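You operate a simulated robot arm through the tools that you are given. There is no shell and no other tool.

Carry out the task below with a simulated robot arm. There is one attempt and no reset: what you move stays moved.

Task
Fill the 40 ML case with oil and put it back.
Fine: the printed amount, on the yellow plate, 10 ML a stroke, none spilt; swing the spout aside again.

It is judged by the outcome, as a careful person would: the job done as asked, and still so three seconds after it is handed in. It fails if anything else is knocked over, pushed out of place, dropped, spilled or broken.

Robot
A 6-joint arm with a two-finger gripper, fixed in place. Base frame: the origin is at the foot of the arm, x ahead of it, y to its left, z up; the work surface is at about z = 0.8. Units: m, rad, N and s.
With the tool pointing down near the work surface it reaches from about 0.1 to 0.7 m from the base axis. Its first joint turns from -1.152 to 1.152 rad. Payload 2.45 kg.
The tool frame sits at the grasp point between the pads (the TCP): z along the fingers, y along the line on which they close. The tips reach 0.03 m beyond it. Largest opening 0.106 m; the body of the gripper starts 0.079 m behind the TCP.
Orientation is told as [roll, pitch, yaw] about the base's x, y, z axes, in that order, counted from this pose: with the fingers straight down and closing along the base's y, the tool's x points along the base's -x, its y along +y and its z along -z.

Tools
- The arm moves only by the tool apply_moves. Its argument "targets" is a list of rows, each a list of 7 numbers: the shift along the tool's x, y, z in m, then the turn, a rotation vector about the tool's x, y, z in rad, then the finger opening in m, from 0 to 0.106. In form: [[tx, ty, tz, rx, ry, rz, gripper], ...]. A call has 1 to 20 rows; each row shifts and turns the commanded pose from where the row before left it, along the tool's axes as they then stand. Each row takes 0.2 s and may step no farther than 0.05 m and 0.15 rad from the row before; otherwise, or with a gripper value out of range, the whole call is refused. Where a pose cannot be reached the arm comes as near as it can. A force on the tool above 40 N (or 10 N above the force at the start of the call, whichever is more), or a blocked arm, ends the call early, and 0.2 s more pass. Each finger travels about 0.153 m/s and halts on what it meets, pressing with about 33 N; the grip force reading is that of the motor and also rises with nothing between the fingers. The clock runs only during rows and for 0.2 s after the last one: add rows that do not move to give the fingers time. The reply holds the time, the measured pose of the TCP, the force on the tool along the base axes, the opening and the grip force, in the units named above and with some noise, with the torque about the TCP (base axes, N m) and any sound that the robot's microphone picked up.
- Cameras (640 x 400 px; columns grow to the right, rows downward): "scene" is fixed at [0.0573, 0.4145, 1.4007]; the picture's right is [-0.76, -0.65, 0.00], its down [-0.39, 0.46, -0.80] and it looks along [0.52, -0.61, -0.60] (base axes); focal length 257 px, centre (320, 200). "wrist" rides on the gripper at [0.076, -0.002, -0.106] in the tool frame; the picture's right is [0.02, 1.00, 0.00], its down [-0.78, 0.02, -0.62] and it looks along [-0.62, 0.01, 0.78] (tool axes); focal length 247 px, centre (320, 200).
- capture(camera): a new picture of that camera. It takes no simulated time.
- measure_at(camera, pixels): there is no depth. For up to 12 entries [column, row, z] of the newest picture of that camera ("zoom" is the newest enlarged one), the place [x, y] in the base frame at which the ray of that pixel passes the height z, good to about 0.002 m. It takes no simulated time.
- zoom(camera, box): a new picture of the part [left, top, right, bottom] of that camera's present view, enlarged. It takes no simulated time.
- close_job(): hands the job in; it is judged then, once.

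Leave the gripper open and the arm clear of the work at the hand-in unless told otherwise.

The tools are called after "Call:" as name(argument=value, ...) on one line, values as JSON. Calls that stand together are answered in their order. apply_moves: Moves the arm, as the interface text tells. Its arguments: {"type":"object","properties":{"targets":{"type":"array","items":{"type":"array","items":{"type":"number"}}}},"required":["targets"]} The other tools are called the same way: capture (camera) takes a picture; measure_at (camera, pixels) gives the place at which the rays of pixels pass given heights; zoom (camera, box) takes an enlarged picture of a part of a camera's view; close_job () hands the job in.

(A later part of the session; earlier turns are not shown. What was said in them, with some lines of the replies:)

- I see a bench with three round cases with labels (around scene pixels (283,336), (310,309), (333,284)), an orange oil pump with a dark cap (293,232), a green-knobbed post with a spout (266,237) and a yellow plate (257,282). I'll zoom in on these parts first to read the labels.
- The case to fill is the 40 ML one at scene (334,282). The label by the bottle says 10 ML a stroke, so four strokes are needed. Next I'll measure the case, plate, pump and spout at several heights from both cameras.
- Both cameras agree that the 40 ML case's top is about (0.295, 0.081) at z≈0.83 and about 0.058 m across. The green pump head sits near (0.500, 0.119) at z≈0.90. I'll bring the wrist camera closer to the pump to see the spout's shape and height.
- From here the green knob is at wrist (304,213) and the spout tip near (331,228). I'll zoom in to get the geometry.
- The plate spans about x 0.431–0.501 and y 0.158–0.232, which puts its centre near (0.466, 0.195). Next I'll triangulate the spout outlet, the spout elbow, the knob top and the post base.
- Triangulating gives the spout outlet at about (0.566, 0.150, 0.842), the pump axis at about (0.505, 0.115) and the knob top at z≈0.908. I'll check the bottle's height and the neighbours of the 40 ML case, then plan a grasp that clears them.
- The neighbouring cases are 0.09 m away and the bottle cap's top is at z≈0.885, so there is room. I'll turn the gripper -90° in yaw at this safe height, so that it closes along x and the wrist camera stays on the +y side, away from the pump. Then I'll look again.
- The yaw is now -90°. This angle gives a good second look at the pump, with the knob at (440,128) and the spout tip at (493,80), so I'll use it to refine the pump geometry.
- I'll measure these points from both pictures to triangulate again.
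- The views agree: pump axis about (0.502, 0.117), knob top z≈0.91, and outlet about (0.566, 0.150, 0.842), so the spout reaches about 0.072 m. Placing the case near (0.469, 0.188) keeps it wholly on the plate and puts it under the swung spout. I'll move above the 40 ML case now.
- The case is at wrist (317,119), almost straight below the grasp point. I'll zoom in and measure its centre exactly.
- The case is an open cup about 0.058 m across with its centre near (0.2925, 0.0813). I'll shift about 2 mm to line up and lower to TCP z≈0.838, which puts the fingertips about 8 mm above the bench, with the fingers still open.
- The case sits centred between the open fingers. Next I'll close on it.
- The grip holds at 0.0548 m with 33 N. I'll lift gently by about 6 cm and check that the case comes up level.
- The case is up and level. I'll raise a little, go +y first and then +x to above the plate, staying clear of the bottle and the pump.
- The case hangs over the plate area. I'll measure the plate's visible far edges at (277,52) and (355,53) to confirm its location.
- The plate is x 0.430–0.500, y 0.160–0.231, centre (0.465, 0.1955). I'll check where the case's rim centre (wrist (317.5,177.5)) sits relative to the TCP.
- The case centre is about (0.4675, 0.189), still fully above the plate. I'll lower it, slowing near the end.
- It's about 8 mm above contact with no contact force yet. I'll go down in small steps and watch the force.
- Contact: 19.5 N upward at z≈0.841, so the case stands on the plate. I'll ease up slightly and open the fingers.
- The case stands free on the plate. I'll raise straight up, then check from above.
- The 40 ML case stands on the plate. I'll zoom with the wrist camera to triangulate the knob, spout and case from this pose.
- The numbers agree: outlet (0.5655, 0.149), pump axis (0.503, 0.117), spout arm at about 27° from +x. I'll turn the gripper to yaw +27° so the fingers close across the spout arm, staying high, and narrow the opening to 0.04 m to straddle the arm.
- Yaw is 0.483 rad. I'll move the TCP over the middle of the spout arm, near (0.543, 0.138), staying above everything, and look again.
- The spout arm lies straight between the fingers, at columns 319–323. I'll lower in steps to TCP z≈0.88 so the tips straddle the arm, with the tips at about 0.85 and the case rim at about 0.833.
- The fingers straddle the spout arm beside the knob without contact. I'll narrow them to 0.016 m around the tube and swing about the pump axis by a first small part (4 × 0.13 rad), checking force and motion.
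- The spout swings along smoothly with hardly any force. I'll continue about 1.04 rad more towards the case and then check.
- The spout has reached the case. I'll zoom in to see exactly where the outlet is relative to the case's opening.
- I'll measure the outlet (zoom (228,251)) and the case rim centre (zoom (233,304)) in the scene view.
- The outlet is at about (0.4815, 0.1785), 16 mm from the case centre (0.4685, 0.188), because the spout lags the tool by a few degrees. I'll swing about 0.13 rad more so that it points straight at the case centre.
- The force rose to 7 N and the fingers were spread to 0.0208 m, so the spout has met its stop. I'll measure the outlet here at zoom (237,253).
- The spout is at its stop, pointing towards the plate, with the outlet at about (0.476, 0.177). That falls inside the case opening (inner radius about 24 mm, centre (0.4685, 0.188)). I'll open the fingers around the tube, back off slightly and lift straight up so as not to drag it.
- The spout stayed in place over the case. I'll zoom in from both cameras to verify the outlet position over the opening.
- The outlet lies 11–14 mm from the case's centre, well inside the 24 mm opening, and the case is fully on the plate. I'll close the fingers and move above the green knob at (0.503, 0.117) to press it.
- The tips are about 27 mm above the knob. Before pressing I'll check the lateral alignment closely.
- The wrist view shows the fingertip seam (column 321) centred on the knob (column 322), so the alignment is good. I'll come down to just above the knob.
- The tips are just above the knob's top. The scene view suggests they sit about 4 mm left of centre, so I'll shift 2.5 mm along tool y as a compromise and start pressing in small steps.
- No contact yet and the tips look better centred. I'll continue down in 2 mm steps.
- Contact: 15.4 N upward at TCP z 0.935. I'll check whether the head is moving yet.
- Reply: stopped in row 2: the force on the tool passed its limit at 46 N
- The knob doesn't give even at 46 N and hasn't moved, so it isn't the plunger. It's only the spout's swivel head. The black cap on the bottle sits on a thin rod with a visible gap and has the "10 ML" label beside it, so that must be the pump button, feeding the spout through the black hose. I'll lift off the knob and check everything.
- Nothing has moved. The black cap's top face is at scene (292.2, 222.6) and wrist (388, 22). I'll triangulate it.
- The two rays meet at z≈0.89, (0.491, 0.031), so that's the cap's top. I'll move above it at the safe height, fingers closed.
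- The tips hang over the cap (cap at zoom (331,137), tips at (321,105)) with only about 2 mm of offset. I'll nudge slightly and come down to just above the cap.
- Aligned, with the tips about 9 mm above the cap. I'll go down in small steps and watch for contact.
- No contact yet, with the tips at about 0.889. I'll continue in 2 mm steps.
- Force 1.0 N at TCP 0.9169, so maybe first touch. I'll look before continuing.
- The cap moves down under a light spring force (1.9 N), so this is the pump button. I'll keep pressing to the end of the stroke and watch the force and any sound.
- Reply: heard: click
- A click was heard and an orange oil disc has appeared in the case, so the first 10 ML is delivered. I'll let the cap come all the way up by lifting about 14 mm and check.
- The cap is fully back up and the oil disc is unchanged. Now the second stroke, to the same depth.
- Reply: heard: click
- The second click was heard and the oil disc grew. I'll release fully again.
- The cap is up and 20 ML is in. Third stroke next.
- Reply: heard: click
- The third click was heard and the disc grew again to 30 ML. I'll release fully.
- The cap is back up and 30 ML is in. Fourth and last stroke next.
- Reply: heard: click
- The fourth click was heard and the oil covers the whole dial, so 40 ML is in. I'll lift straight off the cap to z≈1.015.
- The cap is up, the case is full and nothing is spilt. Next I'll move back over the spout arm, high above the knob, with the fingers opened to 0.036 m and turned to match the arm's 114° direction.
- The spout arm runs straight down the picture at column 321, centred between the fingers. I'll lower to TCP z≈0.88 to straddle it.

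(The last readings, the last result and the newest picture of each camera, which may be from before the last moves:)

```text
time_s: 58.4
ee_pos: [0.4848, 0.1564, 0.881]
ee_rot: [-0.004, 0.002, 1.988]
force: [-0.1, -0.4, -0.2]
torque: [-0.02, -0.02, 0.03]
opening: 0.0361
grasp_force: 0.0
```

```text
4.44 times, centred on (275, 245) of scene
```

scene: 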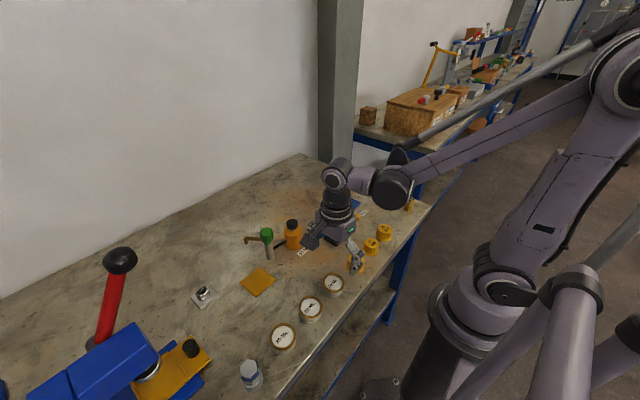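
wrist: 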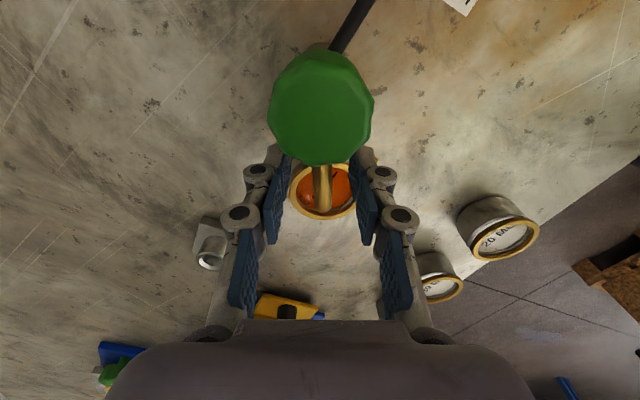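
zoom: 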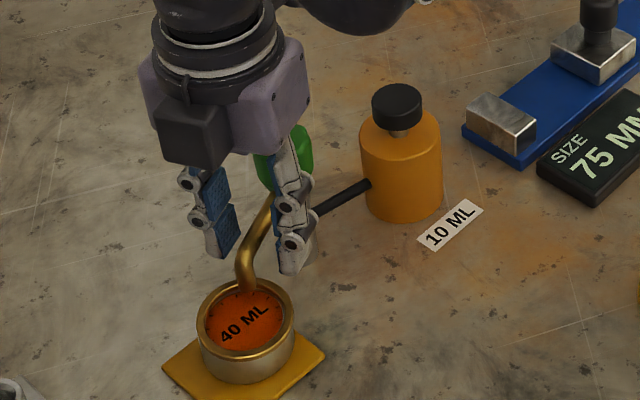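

The fingers straddle the arm again. I'll narrow them and swing the spout back (clockwise from above) the first half of the way.

Call:
apply_moves(targets=[[0, 0, 0, 0, 0, 0, 0.026], [0, 0, 0, 0, 0, 0, 0.018], [0.0003, -0.0028, 0, 0, 0, 0.065, 0.018], [0.0003, -0.0056, 0, 0, 0, 0.13, 0.018], [0.0003, -0.0056, 0, 0, 0, 0.13, 0.018], [0.0003, -0.0056, 0, 0, 0, 0.13, 0.018], [0.0003, -0.0056, 0, 0, 0, 0.13, 0.018], [0.0003, -0.0056, 0, 0, 0, 0.13, 0.018], [0, 0, 0, 0, 0, 0, 0.018]])

Call:
capture(camera="wrist")

Call:
zoom(camera="scene", box=[225, 200, 315, 290])

```text
time_s: 60.4
ee_pos: [0.5179, 0.1595, 0.882]
ee_rot: [-0.003, -0.001, 1.272]
force: [-0.2, -0.4, 0.3]
torque: [0.02, -0.01, 0.01]
opening: 0.0185
grasp_force: 0.7
```

```text
taken
```

wrist: 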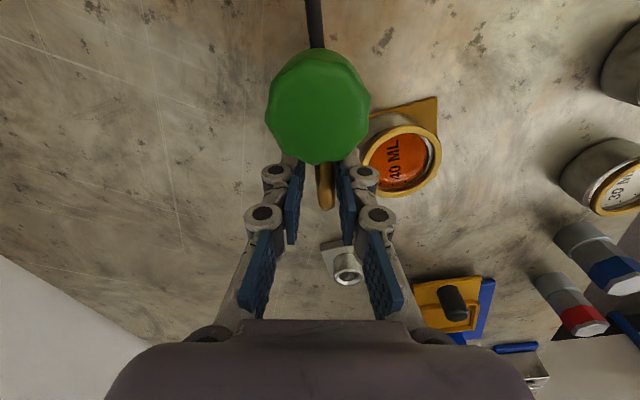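

```text
4.44 times, centred on (270, 245) of scene
```

zoom: 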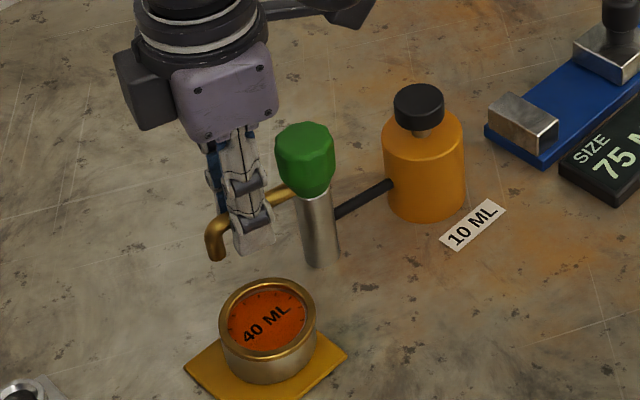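

The spout swings back freely. I'll finish the swing towards its original direction.

Call:
apply_moves(targets=[[0.0003, -0.0056, 0, 0, 0, 0.13, 0.018], [0.0003, -0.0056, 0, 0, 0, 0.13, 0.018], [0.0003, -0.0056, 0, 0, 0, 0.13, 0.018], [0.0003, -0.0056, 0, 0, 0, 0.13, 0.018], [0.0003, -0.0056, 0, 0, 0, 0.13, 0.018], [0.0003, -0.0056, 0, 0, 0, 0.13, 0.018], [0.0001, -0.0022, 0, 0, 0, 0.05, 0.018], [0, 0, 0, 0, 0, 0, 0.018]])

Call:
capture(camera="wrist")

Call:
zoom(camera="scene", box=[225, 200, 315, 290])

```text
time_s: 62.2
ee_pos: [0.542, 0.1362, 0.8828]
ee_rot: [0.0, -0.004, 0.443]
force: [-0.3, 0.2, -0.9]
torque: [0.0, -0.02, 0.04]
opening: 0.0182
grasp_force: 0.1
```

```text
taken
```

wrist: 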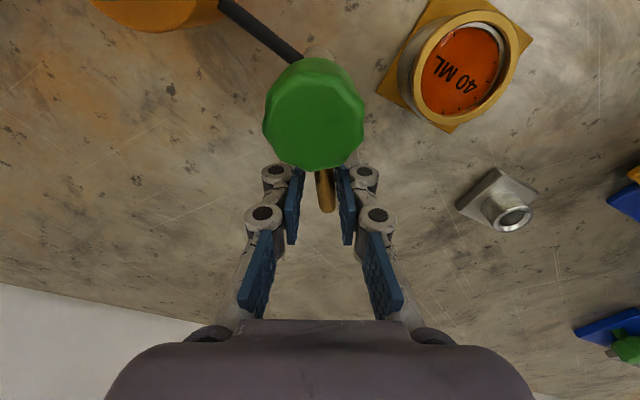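

```text
4.44 times, centred on (270, 245) of scene
```

zoom: 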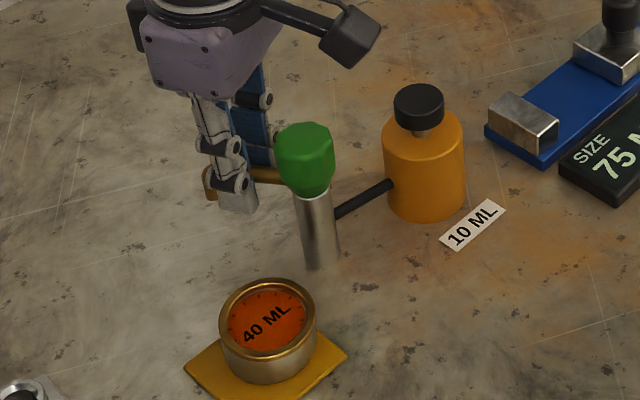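

The spout is back close to its original direction (tip at scene ≈(244,241)). I'll open the fingers around it and lift straight up.

Call:
apply_moves(targets=[[0, 0.0015, 0, 0, 0, 0, 0.026], [0, 0.0015, 0, 0, 0, 0, 0.04], [0, 0, 0, 0, 0, 0, 0.04], [0, 0, -0.01, 0, 0, 0, 0.04], [0, 0, -0.02, 0, 0, 0, 0.04], [0, 0, -0.025, 0, 0, 0, 0.04], [0, 0, -0.025, 0, 0, 0, 0.04], [0, 0, -0.025, 0, 0, 0, 0.04], [0, 0, -0.025, 0, 0, 0, 0.04], [0, 0, 0, 0, 0, 0, 0.04]])

Call:
capture(camera="wrist")

Call:
zoom(camera="scene", box=[225, 200, 315, 300])

```text
time_s: 64.4
ee_pos: [0.5395, 0.138, 1.0136]
ee_rot: [-0.001, -0.004, 0.447]
force: [-0.6, 0.1, -0.7]
torque: [0.01, -0.01, -0.01]
opening: 0.04
grasp_force: 0.0
```

```text
taken
```

wrist: 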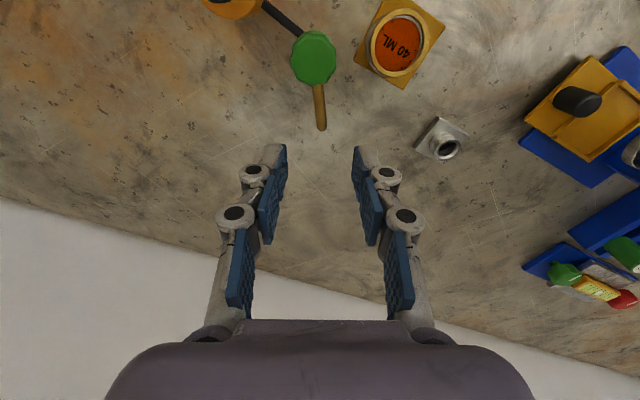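

```text
4.00 times, centred on (270, 250) of scene
```

zoom: 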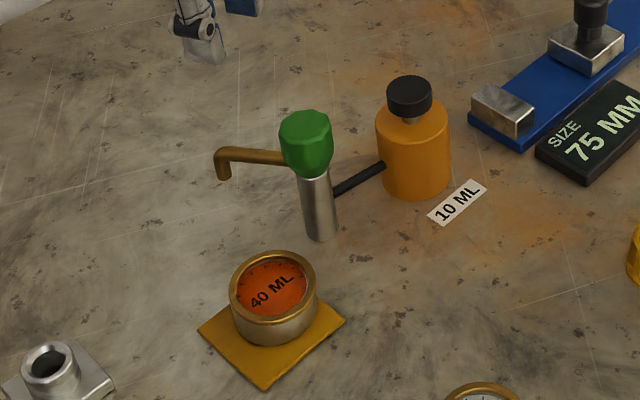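

The spout is aside and the full case is undisturbed. I'll move above the case and turn the gripper back to yaw -90°, opening the fingers on the way, all at z≈1.01.

Call:
apply_moves(targets=[[0.0106, 0.019, 0, 0, 0, 0, 0.04], [0.0106, 0.019, 0, 0, 0, 0, 0.04], [0.0106, 0.019, 0, 0, 0, 0, 0.05], [0.0106, 0.019, 0, 0, 0, 0, 0.06], [0, 0, 0, 0, 0, 0.14414, 0.07], [0, 0, 0, 0, 0, 0.14414, 0.08], [0, 0, 0, 0, 0, 0.14414, 0.09], [0, 0, 0, 0, 0, 0.14414, 0.1], [0, 0, 0, 0, 0, 0.14414, 0.1], [0, 0, 0, 0, 0, 0.14414, 0.1], [0, 0, 0, 0, 0, 0.14414, 0.1], [0, 0, 0, 0, 0, 0.14414, 0.1], [0, 0, 0, 0, 0, 0.14414, 0.1], [0, 0, 0, 0, 0, 0.14414, 0.1], [0, 0, 0, 0, 0, 0.14414, 0.1], [0, 0, 0, 0, 0, 0.14414, 0.1], [0, 0, 0, 0, 0, 0.14414, 0.1], [0, 0, 0, 0, 0, 0.14414, 0.1], [0, 0, 0, 0, 0, 0, 0.1]])

Call:
capture(camera="wrist")

```text
time_s: 68.4
ee_pos: [0.4703, 0.1892, 1.0111]
ee_rot: [0.003, 0.0, -1.577]
force: [0.9, 0.0, 0.3]
torque: [0.0, 0.01, 0.01]
opening: 0.1002
grasp_force: 0.0
```

```text
taken
```

wrist: 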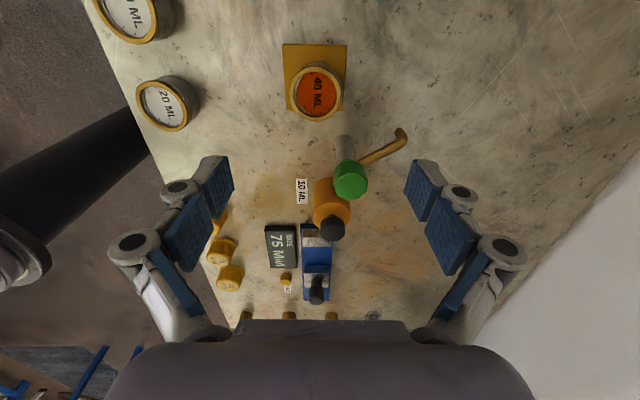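

I'm aligned to within 2 mm of the earlier grasp pose (0.4684, 0.1882). I'll correct that and lower around the case to TCP z≈0.842, fingers open.

Call:
apply_moves(targets=[[-0.001, -0.0019, 0, 0, 0, -0.006, 0.1], [0, 0, 0.02, 0, 0, 0, 0.1], [0, 0, 0.025, 0, 0, 0, 0.1], [0, 0, 0.025, 0, 0, 0, 0.1], [0, 0, 0.025, 0, 0, 0, 0.1], [0, 0, 0.02, 0, 0, 0, 0.1], [0, 0, 0.02, 0, 0, 0, 0.1], [0, 0, 0, 0, 0, 0, 0.1]])

Call:
capture(camera="wrist")

Call:
zoom(camera="scene", box=[225, 200, 315, 300])

```text
time_s: 70.2
ee_pos: [0.4674, 0.1892, 0.8767]
ee_rot: [0.004, -0.001, -1.567]
force: [0.4, -0.4, 0.3]
torque: [0.01, 0.03, 0.04]
opening: 0.0998
grasp_force: 0.1
```

```text
taken
```

wrist: 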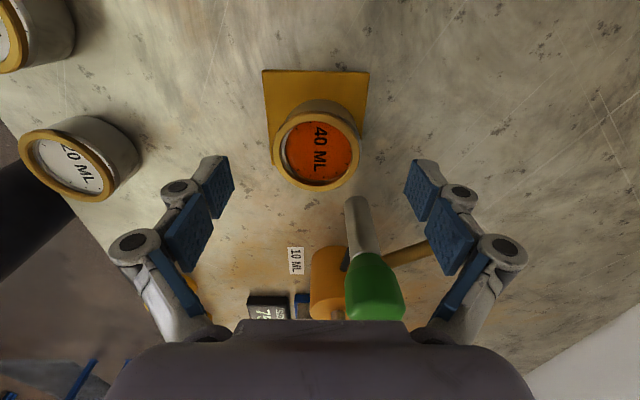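

```text
4.00 times, centred on (270, 250) of scene
```

zoom: 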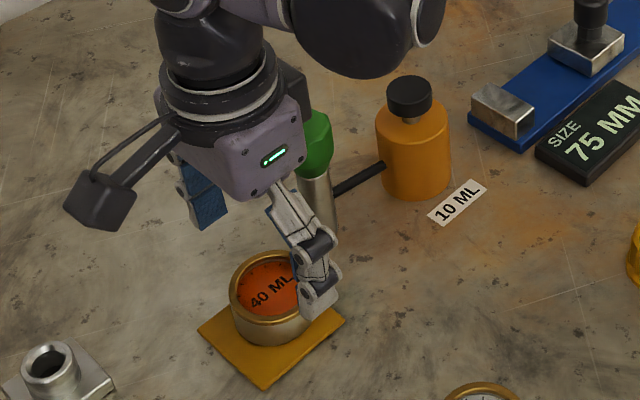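

The rim centre is at column 316, the same as right after I set the case down, so the alignment matches. I'll lower the last 35 mm.

Call:
apply_moves(targets=[[0, 0, 0.015, 0, 0, 0, 0.1], [0, 0, 0.012, 0, 0, 0, 0.1], [0, 0, 0.0075, 0, 0, 0, 0.1], [0, 0, 0, 0, 0, 0, 0.1]])

Call:
capture(camera="wrist")

```text
time_s: 71.2
ee_pos: [0.4691, 0.1891, 0.8417]
ee_rot: [0.003, 0.0, -1.568]
force: [0.0, 0.7, -0.4]
torque: [-0.01, 0.03, 0.01]
opening: 0.0999
grasp_force: 0.1
```

```text
taken
```

wrist: 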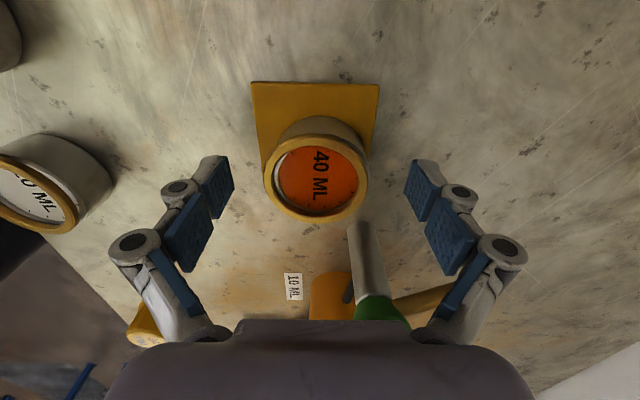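

The view is the same as before. I'll close gently in small steps.

Call:
apply_moves(targets=[[0, 0, 0, 0, 0, 0, 0.085], [0, 0, 0, 0, 0, 0, 0.072], [0, 0, 0, 0, 0, 0, 0.064], [0, 0, 0, 0, 0, 0, 0.06], [0, 0, 0, 0, 0, 0, 0.057], [0, 0, 0, 0, 0, 0, 0.055], [0, 0, 0, 0, 0, 0, 0.052], [0, 0, 0, 0, 0, 0, 0.049], [0, 0, 0, 0, 0, 0, 0.045], [0, 0, 0, 0, 0, 0, 0.045]])

Call:
capture(camera="wrist")

```text
time_s: 73.4
ee_pos: [0.4676, 0.1885, 0.8414]
ee_rot: [0.005, 0.0, -1.569]
force: [1.2, -0.2, 6.8]
torque: [0.0, -0.01, 0.01]
opening: 0.0549
grasp_force: 32.5
```

```text
taken
```

wrist: 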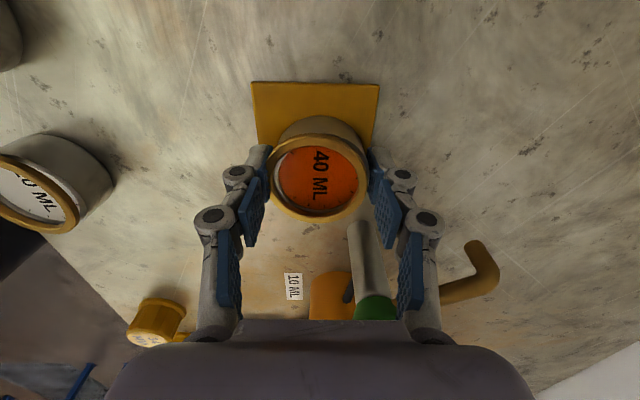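

The case is gripped firmly, 0.0549 m and 32.5 N. It's brim-full, so I'll lift slowly with soft starts and stops.

Call:
apply_moves(targets=[[0, 0, -0.001, 0, 0, 0, 0.045], [0, 0, -0.002, 0, 0, 0, 0.045], [0, 0, -0.004, 0, 0, 0, 0.045], [0, 0, -0.006, 0, 0, 0, 0.045], [0, 0, -0.008, 0, 0, 0, 0.045], [0, 0, -0.01, 0, 0, 0, 0.045], [0, 0, -0.012, 0, 0, 0, 0.045], [0, 0, -0.012, 0, 0, 0, 0.045], [0, 0, -0.012, 0, 0, 0, 0.045], [0, 0, -0.01, 0, 0, 0, 0.045], [0, 0, -0.007, 0, 0, 0, 0.045], [0, 0, -0.004, 0, 0, 0, 0.045], [0, 0, -0.002, 0, 0, 0, 0.045], [0, 0, 0, 0, 0, 0, 0.045]])

Call:
capture(camera="wrist")

Call:
zoom(camera="scene", box=[200, 190, 330, 310])

```text
time_s: 76.4
ee_pos: [0.4679, 0.1893, 0.932]
ee_rot: [0.004, 0.001, -1.567]
force: [0.0, 0.1, -1.0]
torque: [0.0, -0.02, 0.02]
opening: 0.0549
grasp_force: 32.7
```

```text
taken
```

wrist: 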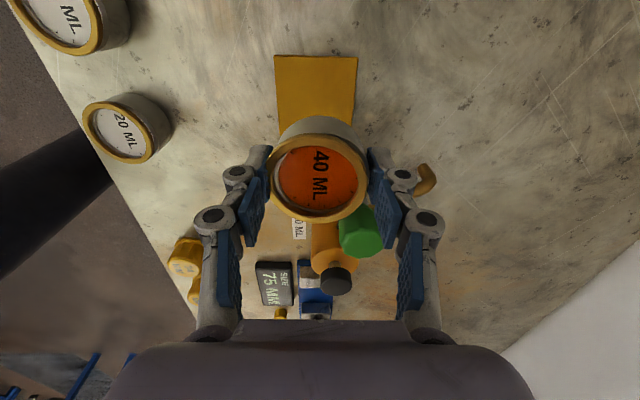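

```text
3.33 times, centred on (265, 250) of scene
```

zoom: 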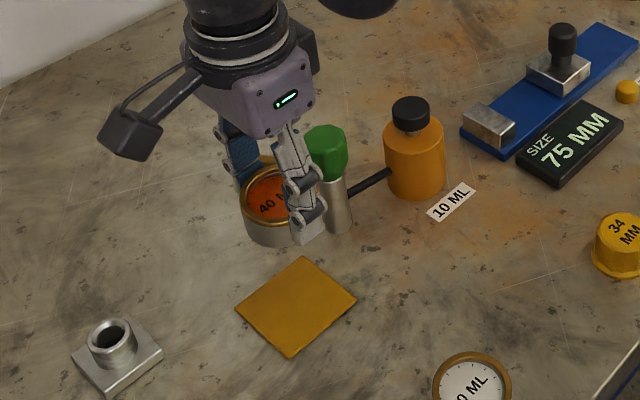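

The plate below is clean and the oil is level. I'll carry the case slowly back to its place at (0.293, 0.081), along a line that moves away from the pump.

Call:
apply_moves(targets=[[-0.00108, -0.00175, 0, 0, 0, 0.003, 0.045], [-0.00215, -0.00349, 0, 0, 0, 0, 0.045], [-0.0043, -0.00698, 0, 0, 0, 0, 0.045], [-0.00538, -0.00873, 0, 0, 0, 0, 0.045], [-0.00646, -0.01047, 0, 0, 0, 0, 0.045], [-0.00753, -0.01222, 0, 0, 0, 0, 0.045], [-0.00753, -0.01222, 0, 0, 0, 0, 0.045], [-0.00753, -0.01222, 0, 0, 0, 0, 0.045], [-0.00753, -0.01222, 0, 0, 0, 0, 0.045], [-0.00753, -0.01222, 0, 0, 0, 0, 0.045], [-0.00753, -0.01222, 0, 0, 0, 0, 0.045], [-0.00753, -0.01222, 0, 0, 0, 0, 0.045], [-0.00753, -0.01222, 0, 0, 0, 0, 0.045], [-0.00646, -0.01047, 0, 0, 0, 0, 0.045], [-0.00646, -0.01047, 0, 0, 0, 0, 0.045], [-0.00538, -0.00873, 0, 0, 0, 0, 0.045], [-0.0043, -0.00698, 0, 0, 0, 0, 0.045], [-0.00323, -0.00524, 0, 0, 0, 0, 0.045], [-0.00215, -0.00349, 0, 0, 0, 0, 0.045], [0, 0, 0, 0, 0, 0, 0.045]])

Call:
capture(camera="wrist")

Call:
zoom(camera="scene", box=[230, 190, 410, 330])

```text
time_s: 80.6
ee_pos: [0.2927, 0.0823, 0.9323]
ee_rot: [0.005, 0.0, -1.57]
force: [-0.2, 0.1, -2.7]
torque: [-0.02, -0.02, 0.0]
opening: 0.0549
grasp_force: 32.2
```

```text
taken
```

wrist: 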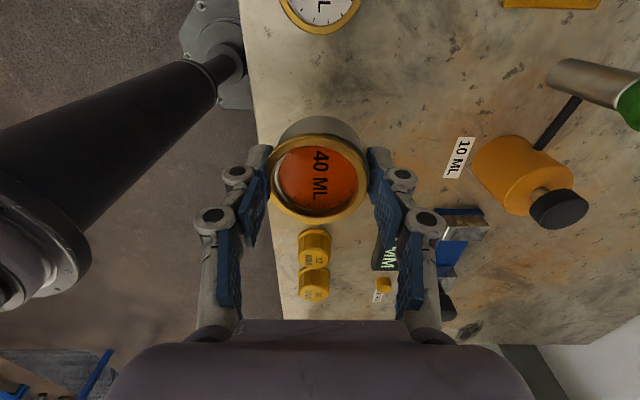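

```text
2.86 times, centred on (320, 260) of scene
```

zoom: 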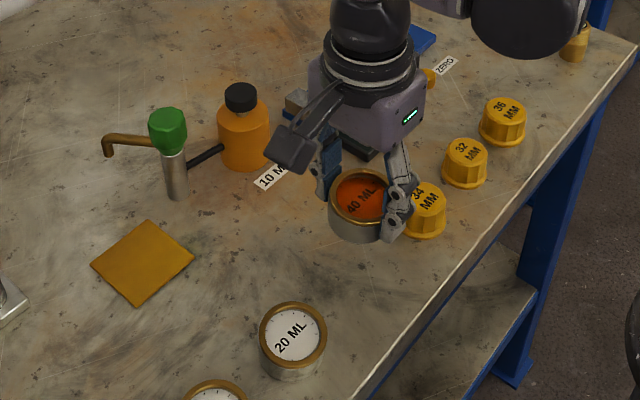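

The case is over its original spot with the oil level. I'll lower it gently to a few mm above the bench.

Call:
apply_moves(targets=[[0, 0, 0.002, 0, 0, 0, 0.045], [0, 0, 0.004, 0, 0, 0, 0.045], [0, 0, 0.007, 0, 0, 0, 0.045], [0, 0, 0.01, 0, 0, 0, 0.045], [0, 0, 0.012, 0, 0, 0, 0.045], [0, 0, 0.012, 0, 0, 0, 0.045], [0, 0, 0.012, 0, 0, 0, 0.045], [0, 0, 0.01, 0, 0, 0, 0.045], [0, 0, 0.008, 0, 0, 0, 0.045], [0, 0, 0.005, 0, 0, 0, 0.045], [0, 0, 0.003, 0, 0, 0, 0.045], [0, 0, 0.002, 0, 0, 0, 0.045], [0, 0, 0, 0, 0, 0, 0.045]])

Call:
capture(camera="wrist")

Call:
zoom(camera="scene", box=[270, 200, 420, 320])

```text
time_s: 83.4
ee_pos: [0.295, 0.0815, 0.8443]
ee_rot: [0.003, 0.0, -1.572]
force: [0.3, -0.5, -2.0]
torque: [-0.02, -0.02, -0.02]
opening: 0.0548
grasp_force: 33.5
```

```text
taken
```

wrist: 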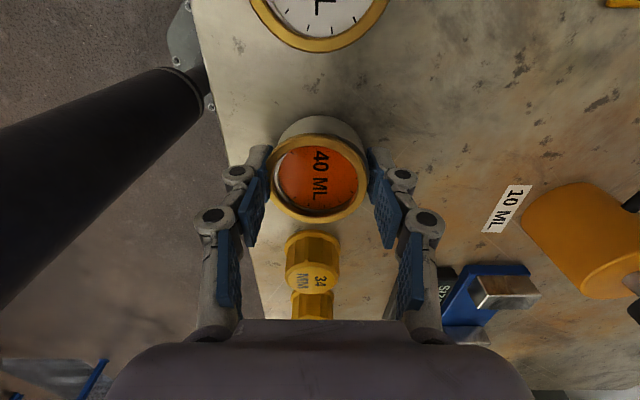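

```text
3.33 times, centred on (345, 260) of scene
```

zoom: 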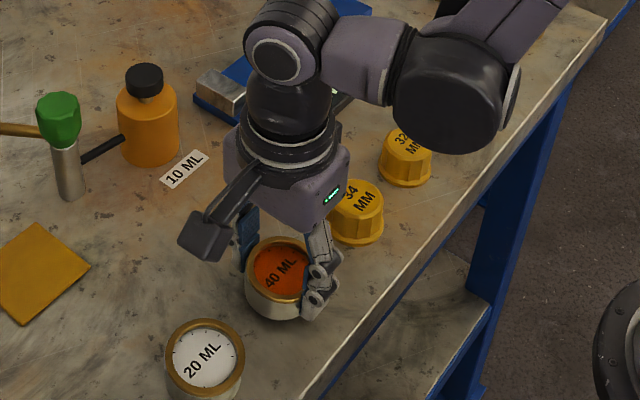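

It's about 6 mm above the bench and lined up as before. I'll set it down in small steps and watch the force.

Call:
apply_moves(targets=[[0, 0, 0.002, 0, 0, 0, 0.045], [0, 0, 0.0015, 0, 0, 0, 0.045], [0, 0, 0.0015, 0, 0, 0, 0.045], [0, 0, 0, 0, 0, 0, 0.045]])

```text
time_s: 84.4
ee_pos: [0.2945, 0.0814, 0.841]
ee_rot: [0.005, 0.0, -1.571]
force: [-0.4, 0.3, -2.1]
torque: [0.01, 0.0, 0.01]
opening: 0.055
grasp_force: 32.6
```

Call:
apply_moves(targets=[[0, 0, 0.001, 0, 0, 0, 0.045], [0, 0, 0.001, 0, 0, 0, 0.045], [0, 0, 0, 0, 0, 0, 0.045]])

```text
time_s: 85.2
ee_pos: [0.2948, 0.0815, 0.838]
ee_rot: [0.003, 0.0, -1.57]
force: [-0.6, 0.3, -1.6]
torque: [0.0, -0.02, 0.0]
opening: 0.0549
grasp_force: 33.0
```

Still carrying the weight (-1.6 N), so contact is very near. I'll go another millimetre.

Call:
apply_moves(targets=[[0, 0, 0.0007, 0, 0, 0, 0.045], [0, 0, 0, 0, 0, 0, 0.045]])

Call:
apply_moves(targets=[[0, 0, 0.0005, 0, 0, 0, 0.045], [0, 0, 0, 0, 0, 0, 0.045]])

```text
time_s: 85.8
ee_pos: [0.2935, 0.0808, 0.8383]
ee_rot: [0.003, 0.001, -1.571]
force: [1.5, 1.0, 19.8]
torque: [-0.02, -0.02, 0.01]
opening: 0.0553
grasp_force: 33.0
```

```text
time_s: 86.4
ee_pos: [0.2946, 0.0799, 0.837]
ee_rot: [0.004, 0.0, -1.572]
force: [1.3, 1.4, 19.4]
torque: [0.03, 0.01, 0.01]
opening: 0.0552
grasp_force: 32.6
```

Contact at about 20 N, so the case stands on the bench. I'll ease the downward push and open the fingers slowly.

Call:
apply_moves(targets=[[0, 0, -0.0008, 0, 0, 0, 0.045], [0, 0, 0, 0, 0, 0, 0.05], [0, 0, 0, 0, 0, 0, 0.055], [0, 0, 0, 0, 0, 0, 0.058], [0, 0, 0, 0, 0, 0, 0.063], [0, 0, 0, 0, 0, 0, 0.07], [0, 0, 0, 0, 0, 0, 0.08], [0, 0, 0, 0, 0, 0, 0.095], [0, 0, 0, 0, 0, 0, 0.106], [0, 0, 0, 0, 0, 0, 0.106]])

Call:
capture(camera="wrist")

Call:
zoom(camera="scene", box=[270, 200, 420, 320])

```text
time_s: 88.6
ee_pos: [0.2949, 0.081, 0.8374]
ee_rot: [0.004, 0.001, -1.57]
force: [-0.8, 0.0, -0.1]
torque: [-0.01, 0.0, 0.01]
opening: 0.1058
grasp_force: 0.0
```

```text
taken
```

wrist: 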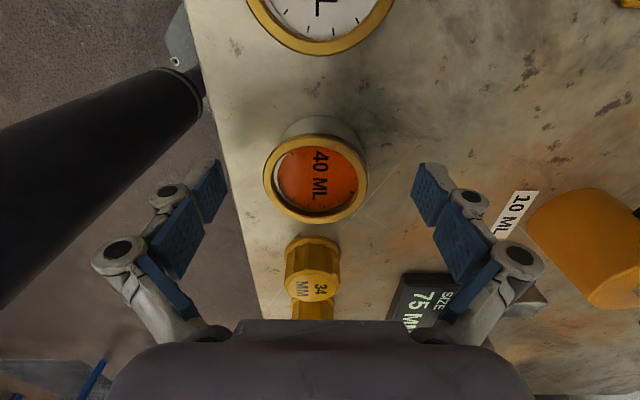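

```text
3.33 times, centred on (345, 260) of scene
```

zoom: 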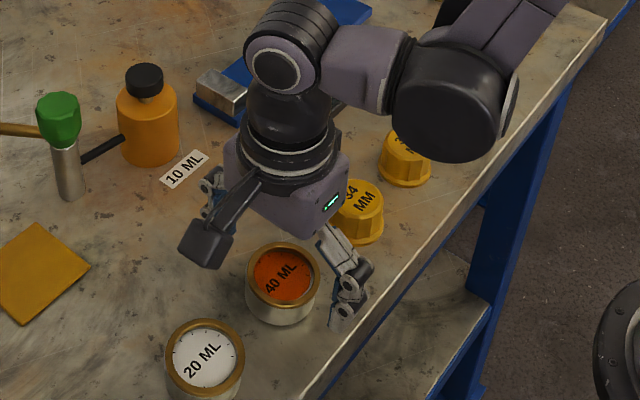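

The case is back where it was (rim centre at zoom (282,275), as before the pick) and full. I'll raise the arm straight up, clear of the work.

Call:
apply_moves(targets=[[0, 0, -0.005, 0, 0, 0, 0.106], [0, 0, -0.015, 0, 0, 0, 0.106], [0, 0, -0.025, 0, 0, 0, 0.106], [0, 0, -0.03, 0, 0, 0, 0.106], [0, 0, -0.03, 0, 0, 0, 0.106], [0, 0, -0.03, 0, 0, 0, 0.106], [0, 0, -0.03, 0, 0, 0, 0.106], [0, 0, -0.03, 0, 0, 0, 0.106], [0, 0, -0.03, 0, 0, 0, 0.106], [0, 0, -0.03, 0, 0, 0, 0.106], [0, 0, 0, 0, 0, 0, 0.106]])

Call:
capture(camera="scene")

Call:
capture(camera="wrist")

Call:
zoom(camera="scene", box=[230, 205, 390, 345])

```text
time_s: 91.0
ee_pos: [0.2939, 0.0784, 1.0925]
ee_rot: [0.003, 0.0, -1.572]
force: [-0.9, -0.4, -0.3]
torque: [0.03, 0.0, 0.0]
opening: 0.1059
grasp_force: 0.2
```

```text
taken
```

scene: 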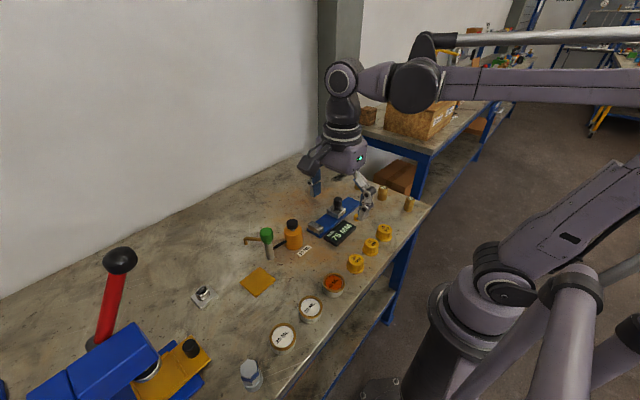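

```text
taken
```

wrist: 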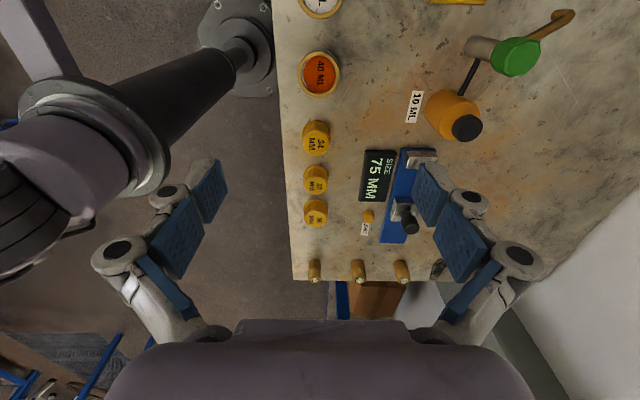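

```text
2.86 times, centred on (310, 275) of scene
```

zoom: 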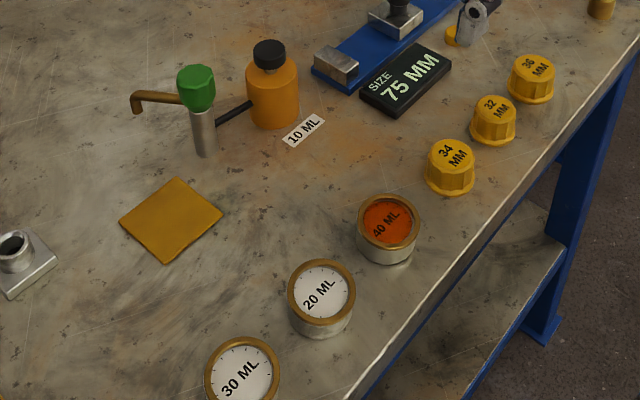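

Everything looks right. As a last comparison, I'll take the same zoom box as at the start to check the case's and spout's positions.

Call:
zoom(camera="scene", box=[230, 200, 390, 300])

```text
4.00 times, centred on (310, 250) of scene
```

zoom: 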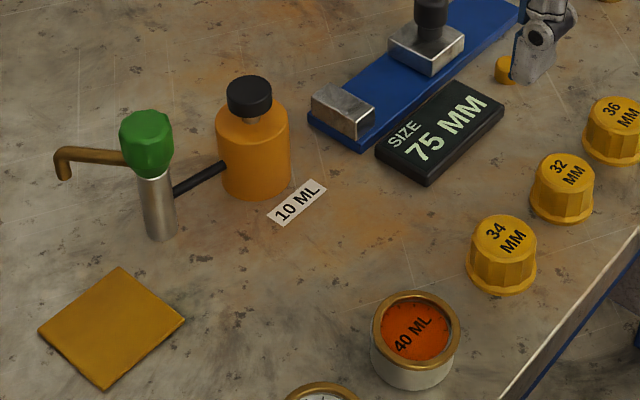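

The picture matches the start: the case's rim is centred at zoom (415,327) as before, and the spout tip is at (63,165). The oil fills the case, nothing is spilt, and the gripper is open and clear of the work. I'll hand the job in.

Call:
close_job()

```text
The job is handed in.
```

The 40 ML case is filled and back in its original place. I filled it on the yellow plate with four 10 ML strokes. Each stroke clicked once, and after the fourth the oil covered the whole dial.

- **Spills and position:** The last pictures show no spilt oil and nothing else out of place. The case and spout sit where they did at the start.
- **Spout:** It is swung aside again, close to its original direction.
- **Wrong button at first:** I took the green knob for the pump and pressed it until the force limit stopped the arm at 46 N. It did not move and I saw no damage. The pump button is the black cap on the oil bottle.
- **Fill position:** On the plate, the spout's outlet was about 11–14 mm off the centre of the case, inside its 24 mm radius opening.

The job is handed in, with the gripper open and the arm clear of the work.
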